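You operate a simulated robot arm through the tools that you are given. There is no shell and no other tool. Be economical: measure what you need, move in short steps, check, and stop when the job is done.

Carry out the task below with a simulated robot arm. There is one attempt and no reset: what you move stays moved.

## Task
Take the green grease brush and put it on top of the grey pad clamp.
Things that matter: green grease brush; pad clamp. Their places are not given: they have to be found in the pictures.

The check looks at the end state, three seconds after you hand in, the way a careful person would. Anything else that was tipped, shoved, dropped, spilled or broken makes it a failure.

## Robot
A 6-joint arm with a two-finger parallel gripper, fixed in place. Base frame: the origin is at the foot of the arm, x ahead of it, y to its left, z up; the work surface is at about z = 0. Readings come in m, degrees, newtons and seconds.
With the tool pointing down near the work surface it reaches from about 0.14 to 0.58 m from the base axis. Its first joint turns from -66.0 to 66.0 degrees. Payload 2.1 kg.
The tool frame sits at the grasp point between the pads (the TCP): z along the fingers, y along the line on which they close. The tips reach 0.03 m beyond it. The gripper opens to 0.094 m. The fingers are 0.028 m wide and 0.01 m thick; the gripper's body (0.05 by 0.096 m) begins 0.055 m behind the TCP.
Orientation is that of the tool frame in the base frame, as [roll, pitch, yaw] about the fixed x, y, z axes, in that order (R = Rz(yaw) Ry(pitch) Rx(roll)). With the fingers straight down and closing along the base's y, the tool's x points along the base's -x, its y along +y and its z along -z.

## Interface
- The arm moves only by the tool move_arm. Its arguments are lists of equal length, an entry for each row: "dp": the shift along the base's x, y, z in units of 400 mm (1.0 is 400 mm), a list of three; "angular": the turn, a rotation vector about the base's x, y, z in units of 180 degrees (1.0 is 180 degrees), a list of three. In form: {"dp": [[dx, dy, dz], ...], "angular": [[wx, wy, wz], ...]}. A call has 1 to 10 rows; each row is the pose to reach, as a shift and turn from the pose commanded when the call began. "fingers" is the closure, from 0 (fully open) to 1 (shut), set as the call begins (left out, the last holds). A call with a number of a shift or a turn outside -1 to 1 is refused whole. A row lasts 0.2 s, in which the tool goes at most 0.05 m and 8.6 degrees; a call with a longer step from one row to the next is refused whole, and so is a gripper value outside its range. A pose out of reach is approached as far as the arm can. The call stops where the force on the tool passes 40 N (or 10 N more than at its start, if that is more) or the arm is blocked; 0.2 s more then pass. The fingers move at their own pace (about 0.072 m/s each) and stop on an object; they squeeze with about 33 N. The grip force told is the motor's: it shows also when the fingers shut on nothing. Time passes only in rows, and 0.2 s behind the last, so rows that repeat a pose let the fingers close. It gives the time, the measured TCP pose, the force on the tool (base axes), the opening and the grip force at its end, in the units of the frame above (readings bear some noise).
- Cameras (640 x 400 px; columns grow to the right, rows downward): "scene" is fixed at [0.0815, -0.3878, 0.4876]; the picture's right is [0.65, -0.76, 0.00], its down [-0.41, -0.35, -0.84] and it looks along [0.64, 0.54, -0.54] (base axes); focal length 216 px, centre (320, 200). "wrist" rides on the gripper at [0.076, 0.014, -0.103] in the tool frame; the picture's right is [-0.18, 0.98, 0.00], its down [-0.75, -0.14, -0.64] and it looks along [-0.63, -0.12, 0.77] (tool axes); focal length 243 px, centre (320, 200).
- capture(camera): a new picture of that camera. No time passes.
- pixel_to_xyz(camera, pixels): for up to 12 pixels [column, row] of the newest picture of that camera ("zoom" is the newest enlarged one), the place [x, y, z] in the base frame of the surface seen there, good to about 0.002 m, but the place of the scene camera against the robot may be out by one fixed shift of up to 0.018 m in any direction. No time passes.
- enlarge(camera, box): a new picture of the part [left, top, right, bottom] of that camera's present view, enlarged. No time passes.
- close_job(): hands the job in; it is judged then, once.

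Keep the steps short. Do not move on a guess: measure, check each grasp and each placing, and mend mistakes. In all there are 60 turns and 30 pictures (those below and enlarged ones count). Leave the gripper open and the arm clear of the work at the hand-in unless told otherwise, and finish with a single line.

The tools are called after "Request:" as a command line: name --argument value ..., lists and objects as JSON in quotes. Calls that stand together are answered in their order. move_arm: Moves the arm, as the interface text tells. Its arguments: {"type":"object","properties":{"dp":{"type":"array","items":{"type":"array","items":{"type":"number"}}},"angular":{"type":"array","items":{"type":"array","items":{"type":"number"}}},"fingers":{"type":"number"}},"required":["dp","angular"]} The other tools are called the same way: capture (camera) takes a picture; pixel_to_xyz (camera, pixels) gives the place of the surface under pixels of a picture; enlarge (camera, box) takes an enlarged picture of a part of a camera's view; close_job () hands the job in.

At the start:

```text
t: 0.0
position: [0.3476, -0.086, 0.3299]
orientation: [180.0, 0.1, -180.0]
contact_force: [-0.6, -0.7, -0.3]
finger_gap: 0.094
grasp_force: 0.1
```

scene: 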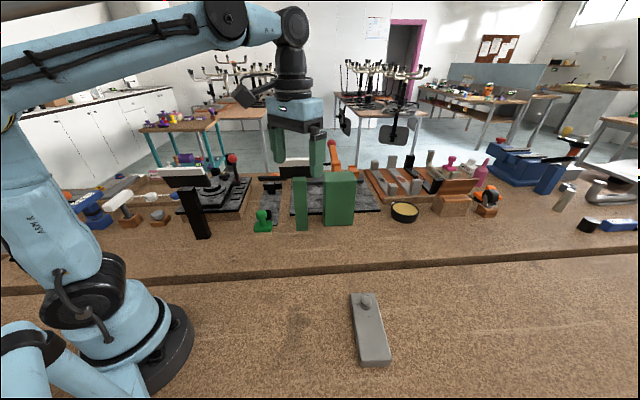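
wrist: 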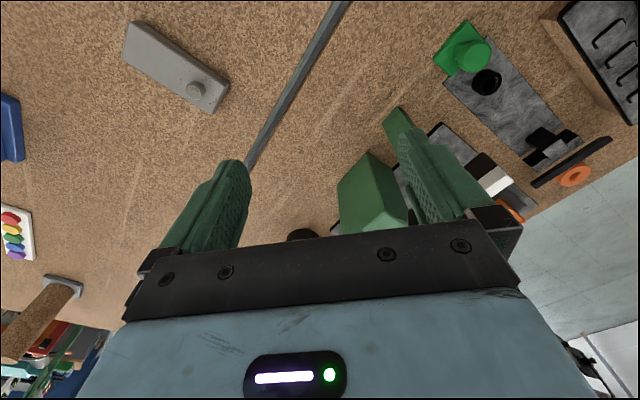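

I see a grey block with a knob at scene (370,330), and a small green object at (263,222) beside two other green blocks. I'll enlarge both areas to identify them.

Request:
enlarge --camera "scene" --box '[140, 130, 400, 270]'

Request:
enlarge --camera "wrist" --box '[320, 0, 640, 240]'

Request:
enlarge --camera "scene" --box '[320, 130, 640, 380]'

```text
2.46 times, centred on (270, 200) of scene
```

zoom: 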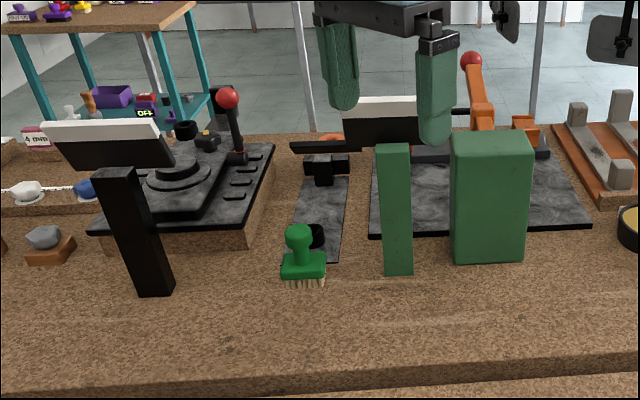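

```text
1.67 times, centred on (480, 120) of wrist
```

zoom: 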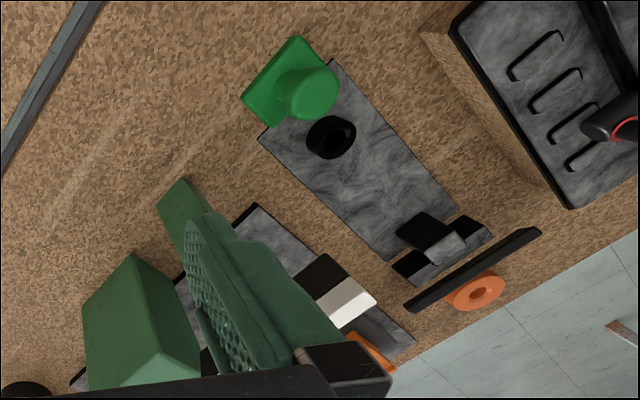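

```text
1.60 times, centred on (480, 255) of scene
```

zoom: 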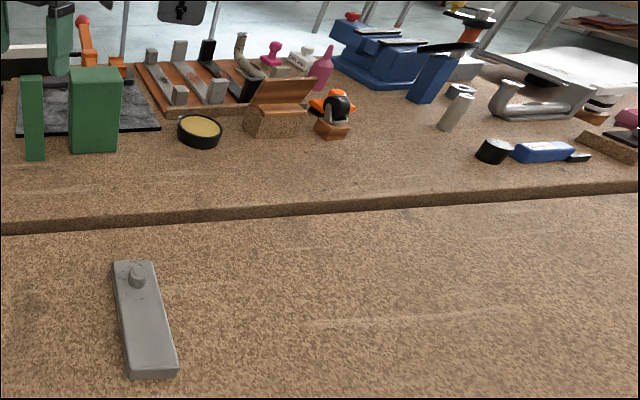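

The green object at wrist (466,52) has bristles and a knob, so it is the brush. The grey slab with the knob is at wrist (175,65). I'll measure both in the wrist view, and again in the scene view to compare.

Request:
pixel_to_xyz --camera "wrist" --pixels '[[133, 22], [126, 60], [212, 110], [226, 84], [196, 88], [165, 60], [474, 57], [484, 55], [467, 24], [437, 57], [452, 42], [150, 75]]'

Request:
pixel_to_xyz --camera "scene" --pixels '[[261, 214], [263, 226], [255, 228], [270, 227], [352, 294], [375, 294], [389, 358], [362, 364], [366, 298], [371, 335], [262, 234], [340, 335]]'

```text
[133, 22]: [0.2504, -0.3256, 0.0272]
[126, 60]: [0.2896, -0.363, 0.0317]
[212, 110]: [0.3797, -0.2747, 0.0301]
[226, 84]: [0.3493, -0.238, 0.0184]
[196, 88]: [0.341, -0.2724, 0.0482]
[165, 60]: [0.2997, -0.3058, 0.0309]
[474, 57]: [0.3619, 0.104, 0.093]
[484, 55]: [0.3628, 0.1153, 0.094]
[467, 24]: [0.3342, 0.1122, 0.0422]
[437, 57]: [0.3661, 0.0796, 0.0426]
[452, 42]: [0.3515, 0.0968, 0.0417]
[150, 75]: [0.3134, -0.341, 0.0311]
```

```text
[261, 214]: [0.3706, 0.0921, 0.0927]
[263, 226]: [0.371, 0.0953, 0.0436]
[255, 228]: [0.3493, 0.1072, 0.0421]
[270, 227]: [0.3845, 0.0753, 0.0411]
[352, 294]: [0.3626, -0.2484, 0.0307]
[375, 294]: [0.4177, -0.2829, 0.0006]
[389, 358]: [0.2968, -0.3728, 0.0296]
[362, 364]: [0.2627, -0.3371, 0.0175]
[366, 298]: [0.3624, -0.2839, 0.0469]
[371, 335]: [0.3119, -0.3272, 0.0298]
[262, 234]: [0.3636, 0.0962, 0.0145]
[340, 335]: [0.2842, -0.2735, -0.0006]
```

Wrist and scene differ by the fixed scene shift of about 1 cm, so I'll trust the wrist readings. The clamp top is at z≈0.030 and the brush handle top at z≈0.094. Next I'll measure the neighbours of the brush and more points on its handle.

Request:
pixel_to_xyz --camera "wrist" --pixels '[[489, 38], [465, 60], [478, 45], [489, 56], [490, 62], [396, 115], [410, 125], [486, 75], [486, 90], [365, 170], [460, 72], [476, 70]]'

Request:
pixel_to_xyz --camera "scene" --pixels '[[188, 190], [200, 236], [295, 178], [307, 178], [302, 228], [293, 230], [330, 175], [350, 175], [268, 226], [260, 202], [185, 172], [200, 170]]'

```text
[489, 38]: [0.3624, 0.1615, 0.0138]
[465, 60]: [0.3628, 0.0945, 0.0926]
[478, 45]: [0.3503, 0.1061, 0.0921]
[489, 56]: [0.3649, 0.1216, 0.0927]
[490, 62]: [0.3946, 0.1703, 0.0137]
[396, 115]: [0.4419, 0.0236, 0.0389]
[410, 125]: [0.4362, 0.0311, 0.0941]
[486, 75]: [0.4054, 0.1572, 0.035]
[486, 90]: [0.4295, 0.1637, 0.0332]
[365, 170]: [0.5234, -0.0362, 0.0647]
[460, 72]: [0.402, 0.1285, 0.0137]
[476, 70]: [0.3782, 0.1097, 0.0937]
```

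```text
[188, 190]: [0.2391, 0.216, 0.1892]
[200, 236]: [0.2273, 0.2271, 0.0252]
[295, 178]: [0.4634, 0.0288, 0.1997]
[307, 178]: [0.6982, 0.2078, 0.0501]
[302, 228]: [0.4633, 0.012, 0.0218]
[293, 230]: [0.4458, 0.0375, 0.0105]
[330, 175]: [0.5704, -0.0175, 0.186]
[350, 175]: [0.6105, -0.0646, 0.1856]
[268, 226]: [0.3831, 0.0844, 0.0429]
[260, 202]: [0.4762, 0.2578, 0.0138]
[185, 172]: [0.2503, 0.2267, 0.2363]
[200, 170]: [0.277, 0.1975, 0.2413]
```

The brush handle is round, with its centre near (0.364, 0.108), a radius of about 14 mm and its top at 0.093. The thin green column (~0.2 m tall) is near (0.44, 0.03), and a sign post is near (0.26, 0.21). With the present yaw, closing along y, both stay clear. I'll move above the brush at z≈0.25 and look again.

Request:
move_arm --dp '[[0.008, 0.097, 0], [0.016, 0.194, 0], [0.025, 0.291, 0], [0.033, 0.388, 0], [0.041, 0.485, 0], [0.041, 0.485, -0.1], [0.041, 0.485, -0.2], [0.041, 0.485, -0.2]]' --angular '[[0, 0, 0], [0, 0, 0], [0, 0, 0], [0, 0, 0], [0, 0, 0], [0, 0, 0], [0, 0, 0], [0, 0, 0]]' --fingers 0

Request:
capture --camera "wrist"

Request:
capture --camera "scene"

```text
t: 1.8
position: [0.3654, 0.1086, 0.2494]
orientation: [-180.0, 0.2, -180.0]
contact_force: [0.1, 0.8, 0.0]
finger_gap: 0.0941
grasp_force: 0.1
```

```text
24 pictures are left
```

wrist: 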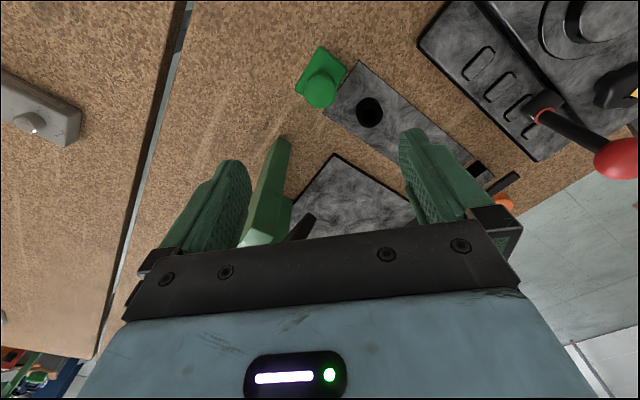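

```text
23 pictures are left
```

scene: 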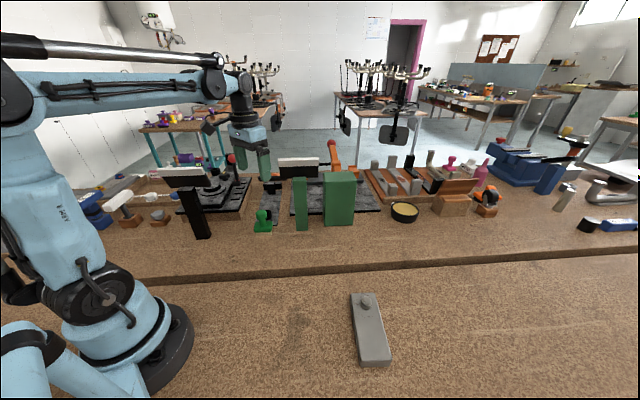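

The arm is now above the brush, with the handle top at wrist (320,92). I'll re-measure the handle, the column and the red ball lever from this nearer view.

Request:
pixel_to_xyz --camera "wrist" --pixels '[[320, 90], [306, 92], [334, 92], [320, 78], [320, 103], [320, 47], [345, 66], [297, 88], [610, 155], [545, 115], [280, 150], [368, 112]]'

Request:
enlarge --camera "wrist" --box '[260, 30, 420, 130]'

```text
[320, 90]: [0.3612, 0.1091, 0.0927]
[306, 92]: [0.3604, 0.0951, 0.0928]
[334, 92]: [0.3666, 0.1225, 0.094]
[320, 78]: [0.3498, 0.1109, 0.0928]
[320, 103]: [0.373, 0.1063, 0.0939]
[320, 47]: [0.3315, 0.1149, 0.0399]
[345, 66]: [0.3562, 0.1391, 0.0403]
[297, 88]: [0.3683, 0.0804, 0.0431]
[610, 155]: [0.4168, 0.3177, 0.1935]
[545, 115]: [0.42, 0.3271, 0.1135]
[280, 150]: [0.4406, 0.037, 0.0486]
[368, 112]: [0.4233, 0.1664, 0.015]
```

```text
4.00 times, centred on (340, 80) of wrist
```

zoom: 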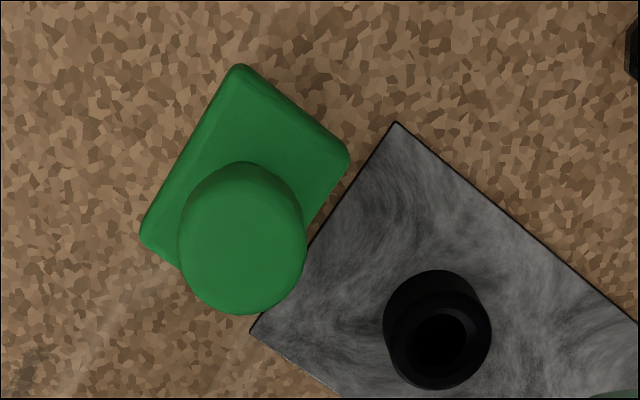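

The base is about 50×35 mm with its centre at (0.362, 0.109), which matches the handle. I'll go straight down to z≈0.079, putting the tips at ≈0.049, above the brush base at 0.042, with the gripper open.

Request:
move_arm --dp '[[-0.006, 0.001, -0.08], [-0.006, 0.001, -0.16], [-0.006, 0.001, -0.24], [-0.006, 0.001, -0.31], [-0.006, 0.001, -0.37], [-0.006, 0.001, -0.425], [-0.006, 0.001, -0.425]]' --angular '[[0, 0, 0], [0, 0, 0], [0, 0, 0], [0, 0, 0], [0, 0, 0], [0, 0, 0], [0, 0, 0]]'

Request:
capture --camera "wrist"

Request:
enlarge --camera "scene" --box '[140, 130, 400, 270]'

```text
t: 3.4
position: [0.3606, 0.1099, 0.0804]
orientation: [-179.9, 0.1, 180.0]
contact_force: [0.6, 0.5, 0.3]
finger_gap: 0.094
grasp_force: 0.1
```

```text
21 pictures are left
```

wrist: 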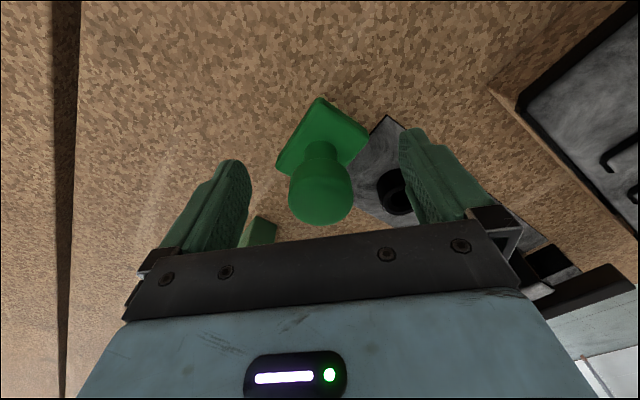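

```text
2.46 times, centred on (270, 200) of scene
```

zoom: 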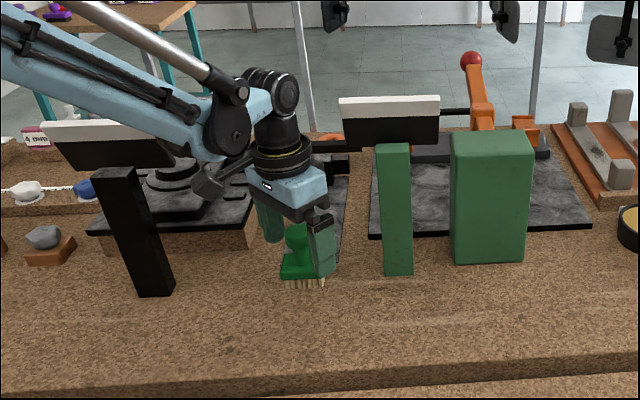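

The handle sits centred between the fingers at wrist (320,190) and nothing is being touched. Now I'll close the fingers in place.

Request:
move_arm --dp '[[0, 0, 0], [0, 0, 0], [0, 0, 0], [0, 0, 0], [0, 0, 0], [0, 0, 0]]' --angular '[[0, 0, 0], [0, 0, 0], [0, 0, 0], [0, 0, 0], [0, 0, 0], [0, 0, 0]]' --fingers 1

```text
t: 4.8
position: [0.3616, 0.1091, 0.0813]
orientation: [-179.9, 0.1, -180.0]
contact_force: [-0.1, 0.9, 0.1]
finger_gap: 0.0329
grasp_force: 33.2
```

The gap is 33 mm at 33 N, so the handle is held. I'll lift straight up by 0.17 m and look.

Request:
move_arm --dp '[[0, 0, 0.03], [0, 0, 0.09], [0, 0, 0.17], [0, 0, 0.25], [0, 0, 0.34], [0, 0, 0.425], [0, 0, 0.5], [0, 0, 0.5]]' --angular '[[0, 0, 0], [0, 0, 0], [0, 0, 0], [0, 0, 0], [0, 0, 0], [0, 0, 0], [0, 0, 0], [0, 0, 0]]'

Request:
capture --camera "scene"

Request:
capture --camera "wrist"

```text
t: 6.6
position: [0.3619, 0.1085, 0.2813]
orientation: [-180.0, 0.1, 180.0]
contact_force: [-0.6, 0.3, -1.1]
finger_gap: 0.0328
grasp_force: 33.6
```

```text
19 pictures are left
```

scene: 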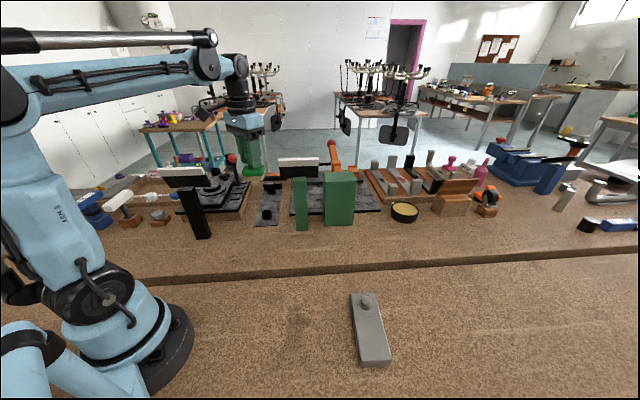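

```text
18 pictures are left
```

wrist: 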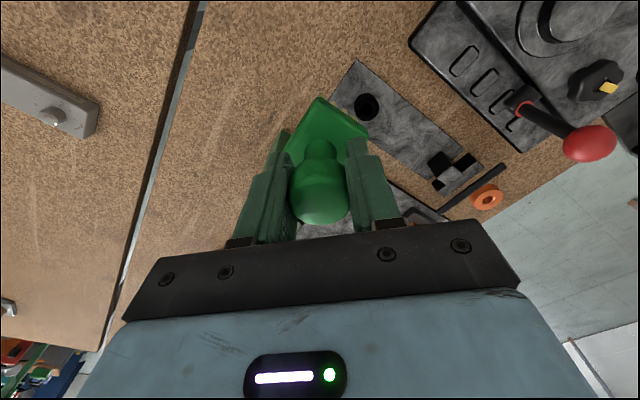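

The brush is held upright and hangs level. I'll carry it toward the clamp about 4 cm higher, turning −90° about z so the brush's long side runs along the clamp's. This call covers most of the way.

Request:
move_arm --dp '[[-0.014, -0.01, 0.05], [-0.028, -0.08, 0.1], [-0.043, -0.17, 0.1], [-0.057, -0.26, 0.1], [-0.071, -0.35, 0.1], [-0.085, -0.44, 0.1], [-0.1, -0.53, 0.1], [-0.114, -0.62, 0.1], [-0.128, -0.7, 0.1], [-0.1425, -0.77, 0.1]]' --angular '[[0, 0, -0.04], [0, 0, -0.08], [0, 0, -0.12], [0, 0, -0.16], [0, 0, -0.2], [0, 0, -0.24], [0, 0, -0.28], [0, 0, -0.32], [0, 0, -0.36], [0, 0, -0.4]]'

```text
t: 8.8
position: [0.3053, -0.1995, 0.3203]
orientation: [-180.0, 0.1, 107.9]
contact_force: [0.1, -0.2, -1.4]
finger_gap: 0.0329
grasp_force: 32.7
```

The grip is still good. I'll finish the turn (−18°) here and look at the clamp from this side.

Request:
move_arm --dp '[[0, 0, 0], [0, 0, 0], [0, 0, 0], [0, 0, 0]]' --angular '[[0, 0, -0.035], [0, 0, -0.07], [0, 0, -0.1], [0, 0, -0.1]]'

Request:
capture --camera "wrist"

```text
t: 9.8
position: [0.3047, -0.2012, 0.3202]
orientation: [180.0, 0.1, 89.8]
contact_force: [0.4, 0.2, -2.0]
finger_gap: 0.0328
grasp_force: 33.2
```

```text
17 pictures are left
```

wrist: 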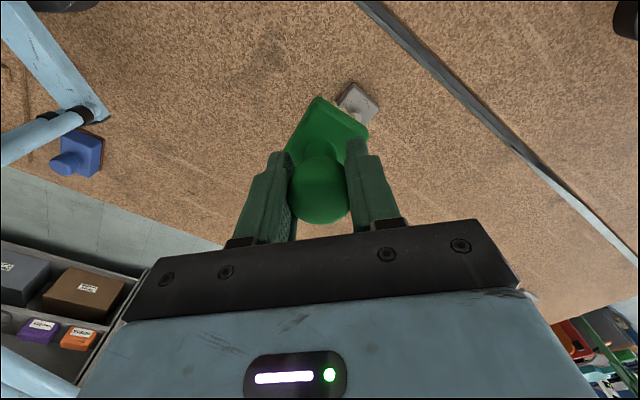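

The clamp is now mostly hidden behind the brush at wrist (358,100), so I'll rely on the measured corners. Its centre is at (0.315, −0.300), its axis runs along 45°, and its knob is 38 mm toward +x+y. The target is the free part at (0.302, −0.313). I'll move over it and lower to z≈0.15, then check.

Request:
move_arm --dp '[[-0.002, -0.07, 0], [-0.004, -0.14, 0], [-0.006, -0.21, 0], [-0.007, -0.28, 0], [-0.007, -0.28, -0.1], [-0.007, -0.28, -0.2], [-0.007, -0.28, -0.3], [-0.007, -0.28, -0.38], [-0.007, -0.28, -0.425], [-0.007, -0.28, -0.425]]' --angular '[[0, 0, 0], [0, 0, 0], [0, 0, 0], [0, 0, 0], [0, 0, 0], [0, 0, 0], [0, 0, 0], [0, 0, 0], [0, 0, 0], [0, 0, 0]]'

Request:
enlarge --camera "scene" --box '[270, 230, 470, 390]'

Request:
capture --camera "wrist"

```text
t: 12.0
position: [0.3002, -0.313, 0.1485]
orientation: [-180.0, 0.1, 89.9]
contact_force: [0.7, 0.7, -1.7]
finger_gap: 0.0325
grasp_force: 33.3
```

```text
2.50 times, centred on (370, 310) of scene
```

zoom: 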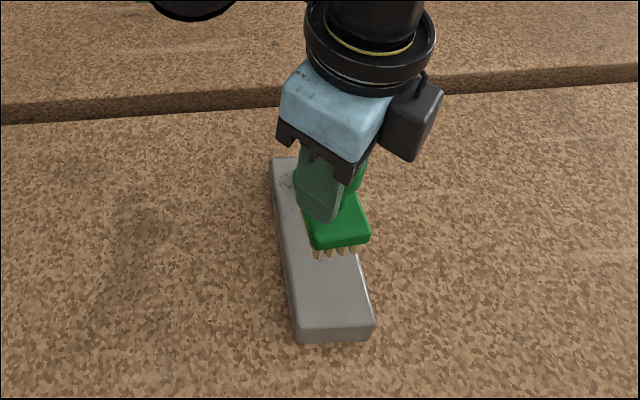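

```text
15 pictures are left
```

wrist: 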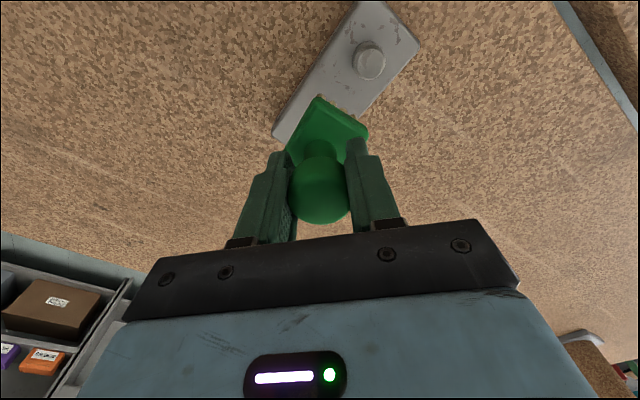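

The brush hovers over the clamp with its long side parallel to the clamp's. I'll check the clamp edges and brush corners in this wrist view for the sideways offset.

Request:
pixel_to_xyz --camera "wrist" --pixels '[[368, 55], [361, 3], [382, 3], [417, 42], [345, 70], [274, 132], [333, 62], [366, 100], [318, 99], [366, 133], [287, 152], [300, 120]]'

Request:
enlarge --camera "wrist" --box '[240, 0, 440, 160]'

```text
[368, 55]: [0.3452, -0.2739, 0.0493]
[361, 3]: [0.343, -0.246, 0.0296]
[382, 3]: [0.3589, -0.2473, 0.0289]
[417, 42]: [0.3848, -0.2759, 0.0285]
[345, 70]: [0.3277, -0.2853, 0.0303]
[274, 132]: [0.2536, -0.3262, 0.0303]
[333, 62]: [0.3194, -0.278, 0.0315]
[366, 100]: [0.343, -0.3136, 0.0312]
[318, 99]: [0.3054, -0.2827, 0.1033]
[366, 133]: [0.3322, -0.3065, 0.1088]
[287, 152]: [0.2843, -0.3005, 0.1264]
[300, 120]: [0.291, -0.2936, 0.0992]
```

```text
2.50 times, centred on (340, 80) of wrist
```

zoom: 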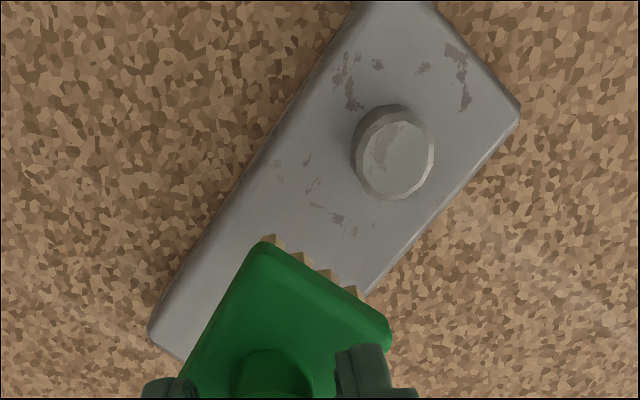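

The clamp's centreline (through its knob) lies about 3 mm to the +x−y side of the brush centre, and along the clamp there are about 20 mm of margin at both ends. I'll shift by (+3, −2) mm, lower gently about 37 mm to just above contact, and read the force.

Request:
move_arm --dp '[[0.007, -0.005, 0], [0.007, -0.005, -0.03], [0.007, -0.005, -0.06], [0.007, -0.005, -0.08], [0.007, -0.005, -0.092], [0.007, -0.005, -0.096], [0.007, -0.005, -0.099], [0.007, -0.005, -0.099]]' --angular '[[0, 0, 0], [0, 0, 0], [0, 0, 0], [0, 0, 0], [0, 0, 0], [0, 0, 0], [0, 0, 0], [0, 0, 0]]'

Request:
enlarge --camera "scene" --box '[310, 260, 430, 380]'

```text
t: 13.8
position: [0.3036, -0.3126, 0.1103]
orientation: [-180.0, 0.2, 89.9]
contact_force: [0.2, -1.2, -1.0]
finger_gap: 0.0325
grasp_force: 33.2
```

```text
3.33 times, centred on (370, 320) of scene
```

zoom: 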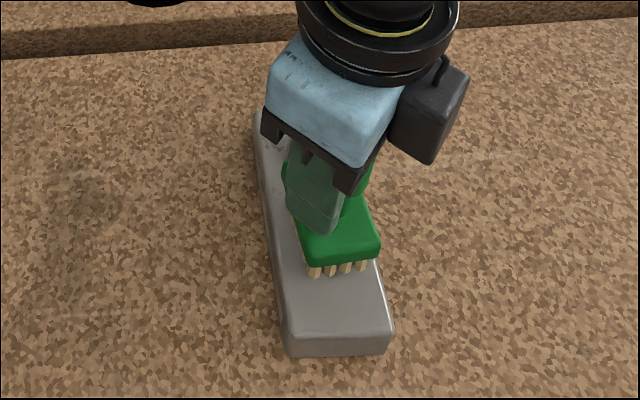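

There is little contact force yet, so the bristles are at or just above the clamp. I'll lower another 2 mm in 0.5 mm steps and watch the force.

Request:
move_arm --dp '[[0, 0, -0.00125], [0, 0, -0.0025], [0, 0, -0.00375], [0, 0, -0.005], [0, 0, -0.005]]' --angular '[[0, 0, 0], [0, 0, 0], [0, 0, 0], [0, 0, 0], [0, 0, 0]]'

```text
t: 15.0
position: [0.3042, -0.3142, 0.1091]
orientation: [-179.9, 0.1, 90.0]
contact_force: [-0.5, -0.6, 0.3]
finger_gap: 0.0321
grasp_force: 33.1
```

The vertical force went from about −1.5 N to about 0, so the clamp now carries the brush. I'll open the fingers while holding still.

Request:
move_arm --dp '[[0, 0, 0], [0, 0, 0], [0, 0, 0], [0, 0, 0], [0, 0, 0]]' --angular '[[0, 0, 0], [0, 0, 0], [0, 0, 0], [0, 0, 0], [0, 0, 0]]' --fingers 0

Request:
capture --camera "wrist"

```text
t: 16.2
position: [0.3046, -0.3133, 0.1095]
orientation: [180.0, 0.2, 89.9]
contact_force: [0.7, 0.3, 0.4]
finger_gap: 0.0939
grasp_force: 0.1
```

```text
12 pictures are left
```

wrist: 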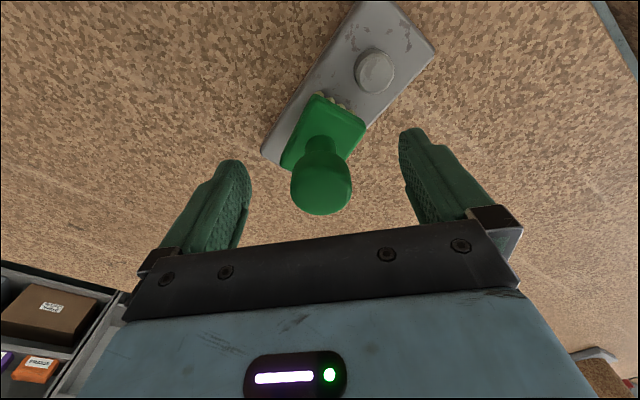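

The fingers are open and the brush stands on the clamp. I'll lift straight up, back away toward +y, and check.

Request:
move_arm --dp '[[0, 0, 0.05], [0, 0, 0.13], [0, 0, 0.22], [0, 0, 0.32], [0, 0, 0.42], [0, 0, 0.5], [0, 0.1, 0.5], [0, 0.2, 0.5], [0, 0.3, 0.5], [0, 0.3, 0.5]]' --angular '[[0, 0, 0], [0, 0, 0], [0, 0, 0], [0, 0, 0], [0, 0, 0], [0, 0, 0], [0, 0, 0], [0, 0, 0], [0, 0, 0], [0, 0, 0]]'

Request:
capture --camera "scene"

Request:
enlarge --camera "scene" --box '[310, 260, 430, 380]'

Request:
enlarge --camera "wrist" --box '[220, 0, 480, 160]'

```text
t: 18.4
position: [0.3037, -0.1917, 0.3095]
orientation: [179.9, 0.1, 90.1]
contact_force: [-0.1, 0.0, 0.2]
finger_gap: 0.094
grasp_force: 0.1
```

```text
11 pictures are left
```

scene: 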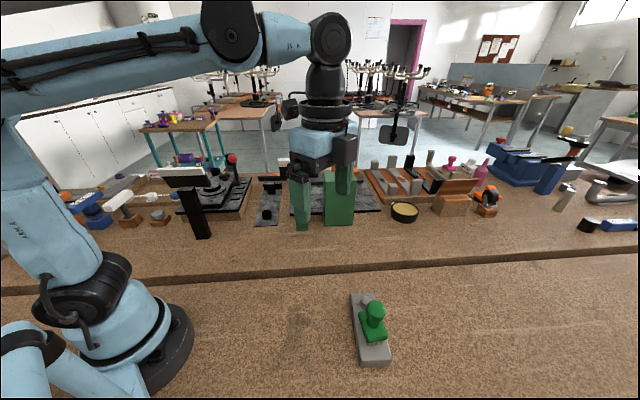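

```text
3.33 times, centred on (370, 320) of scene
```

zoom: 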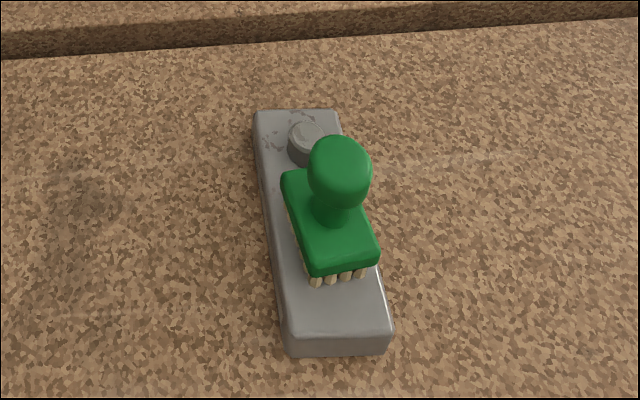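

```text
2.46 times, centred on (350, 80) of wrist
```

zoom: 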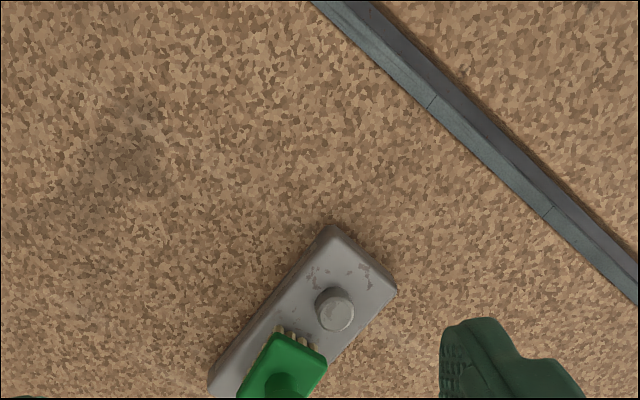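

The brush stands upright, fully on the clamp's flat top beside its knob. The clamp has not moved, nothing else was disturbed, and the gripper is open and clear, so I'm handing in.

Request:
close_job

```text
The job is handed in.
```

The green grease brush is standing upright on top of the grey pad clamp, the gripper is open and clear, and the job is handed in.
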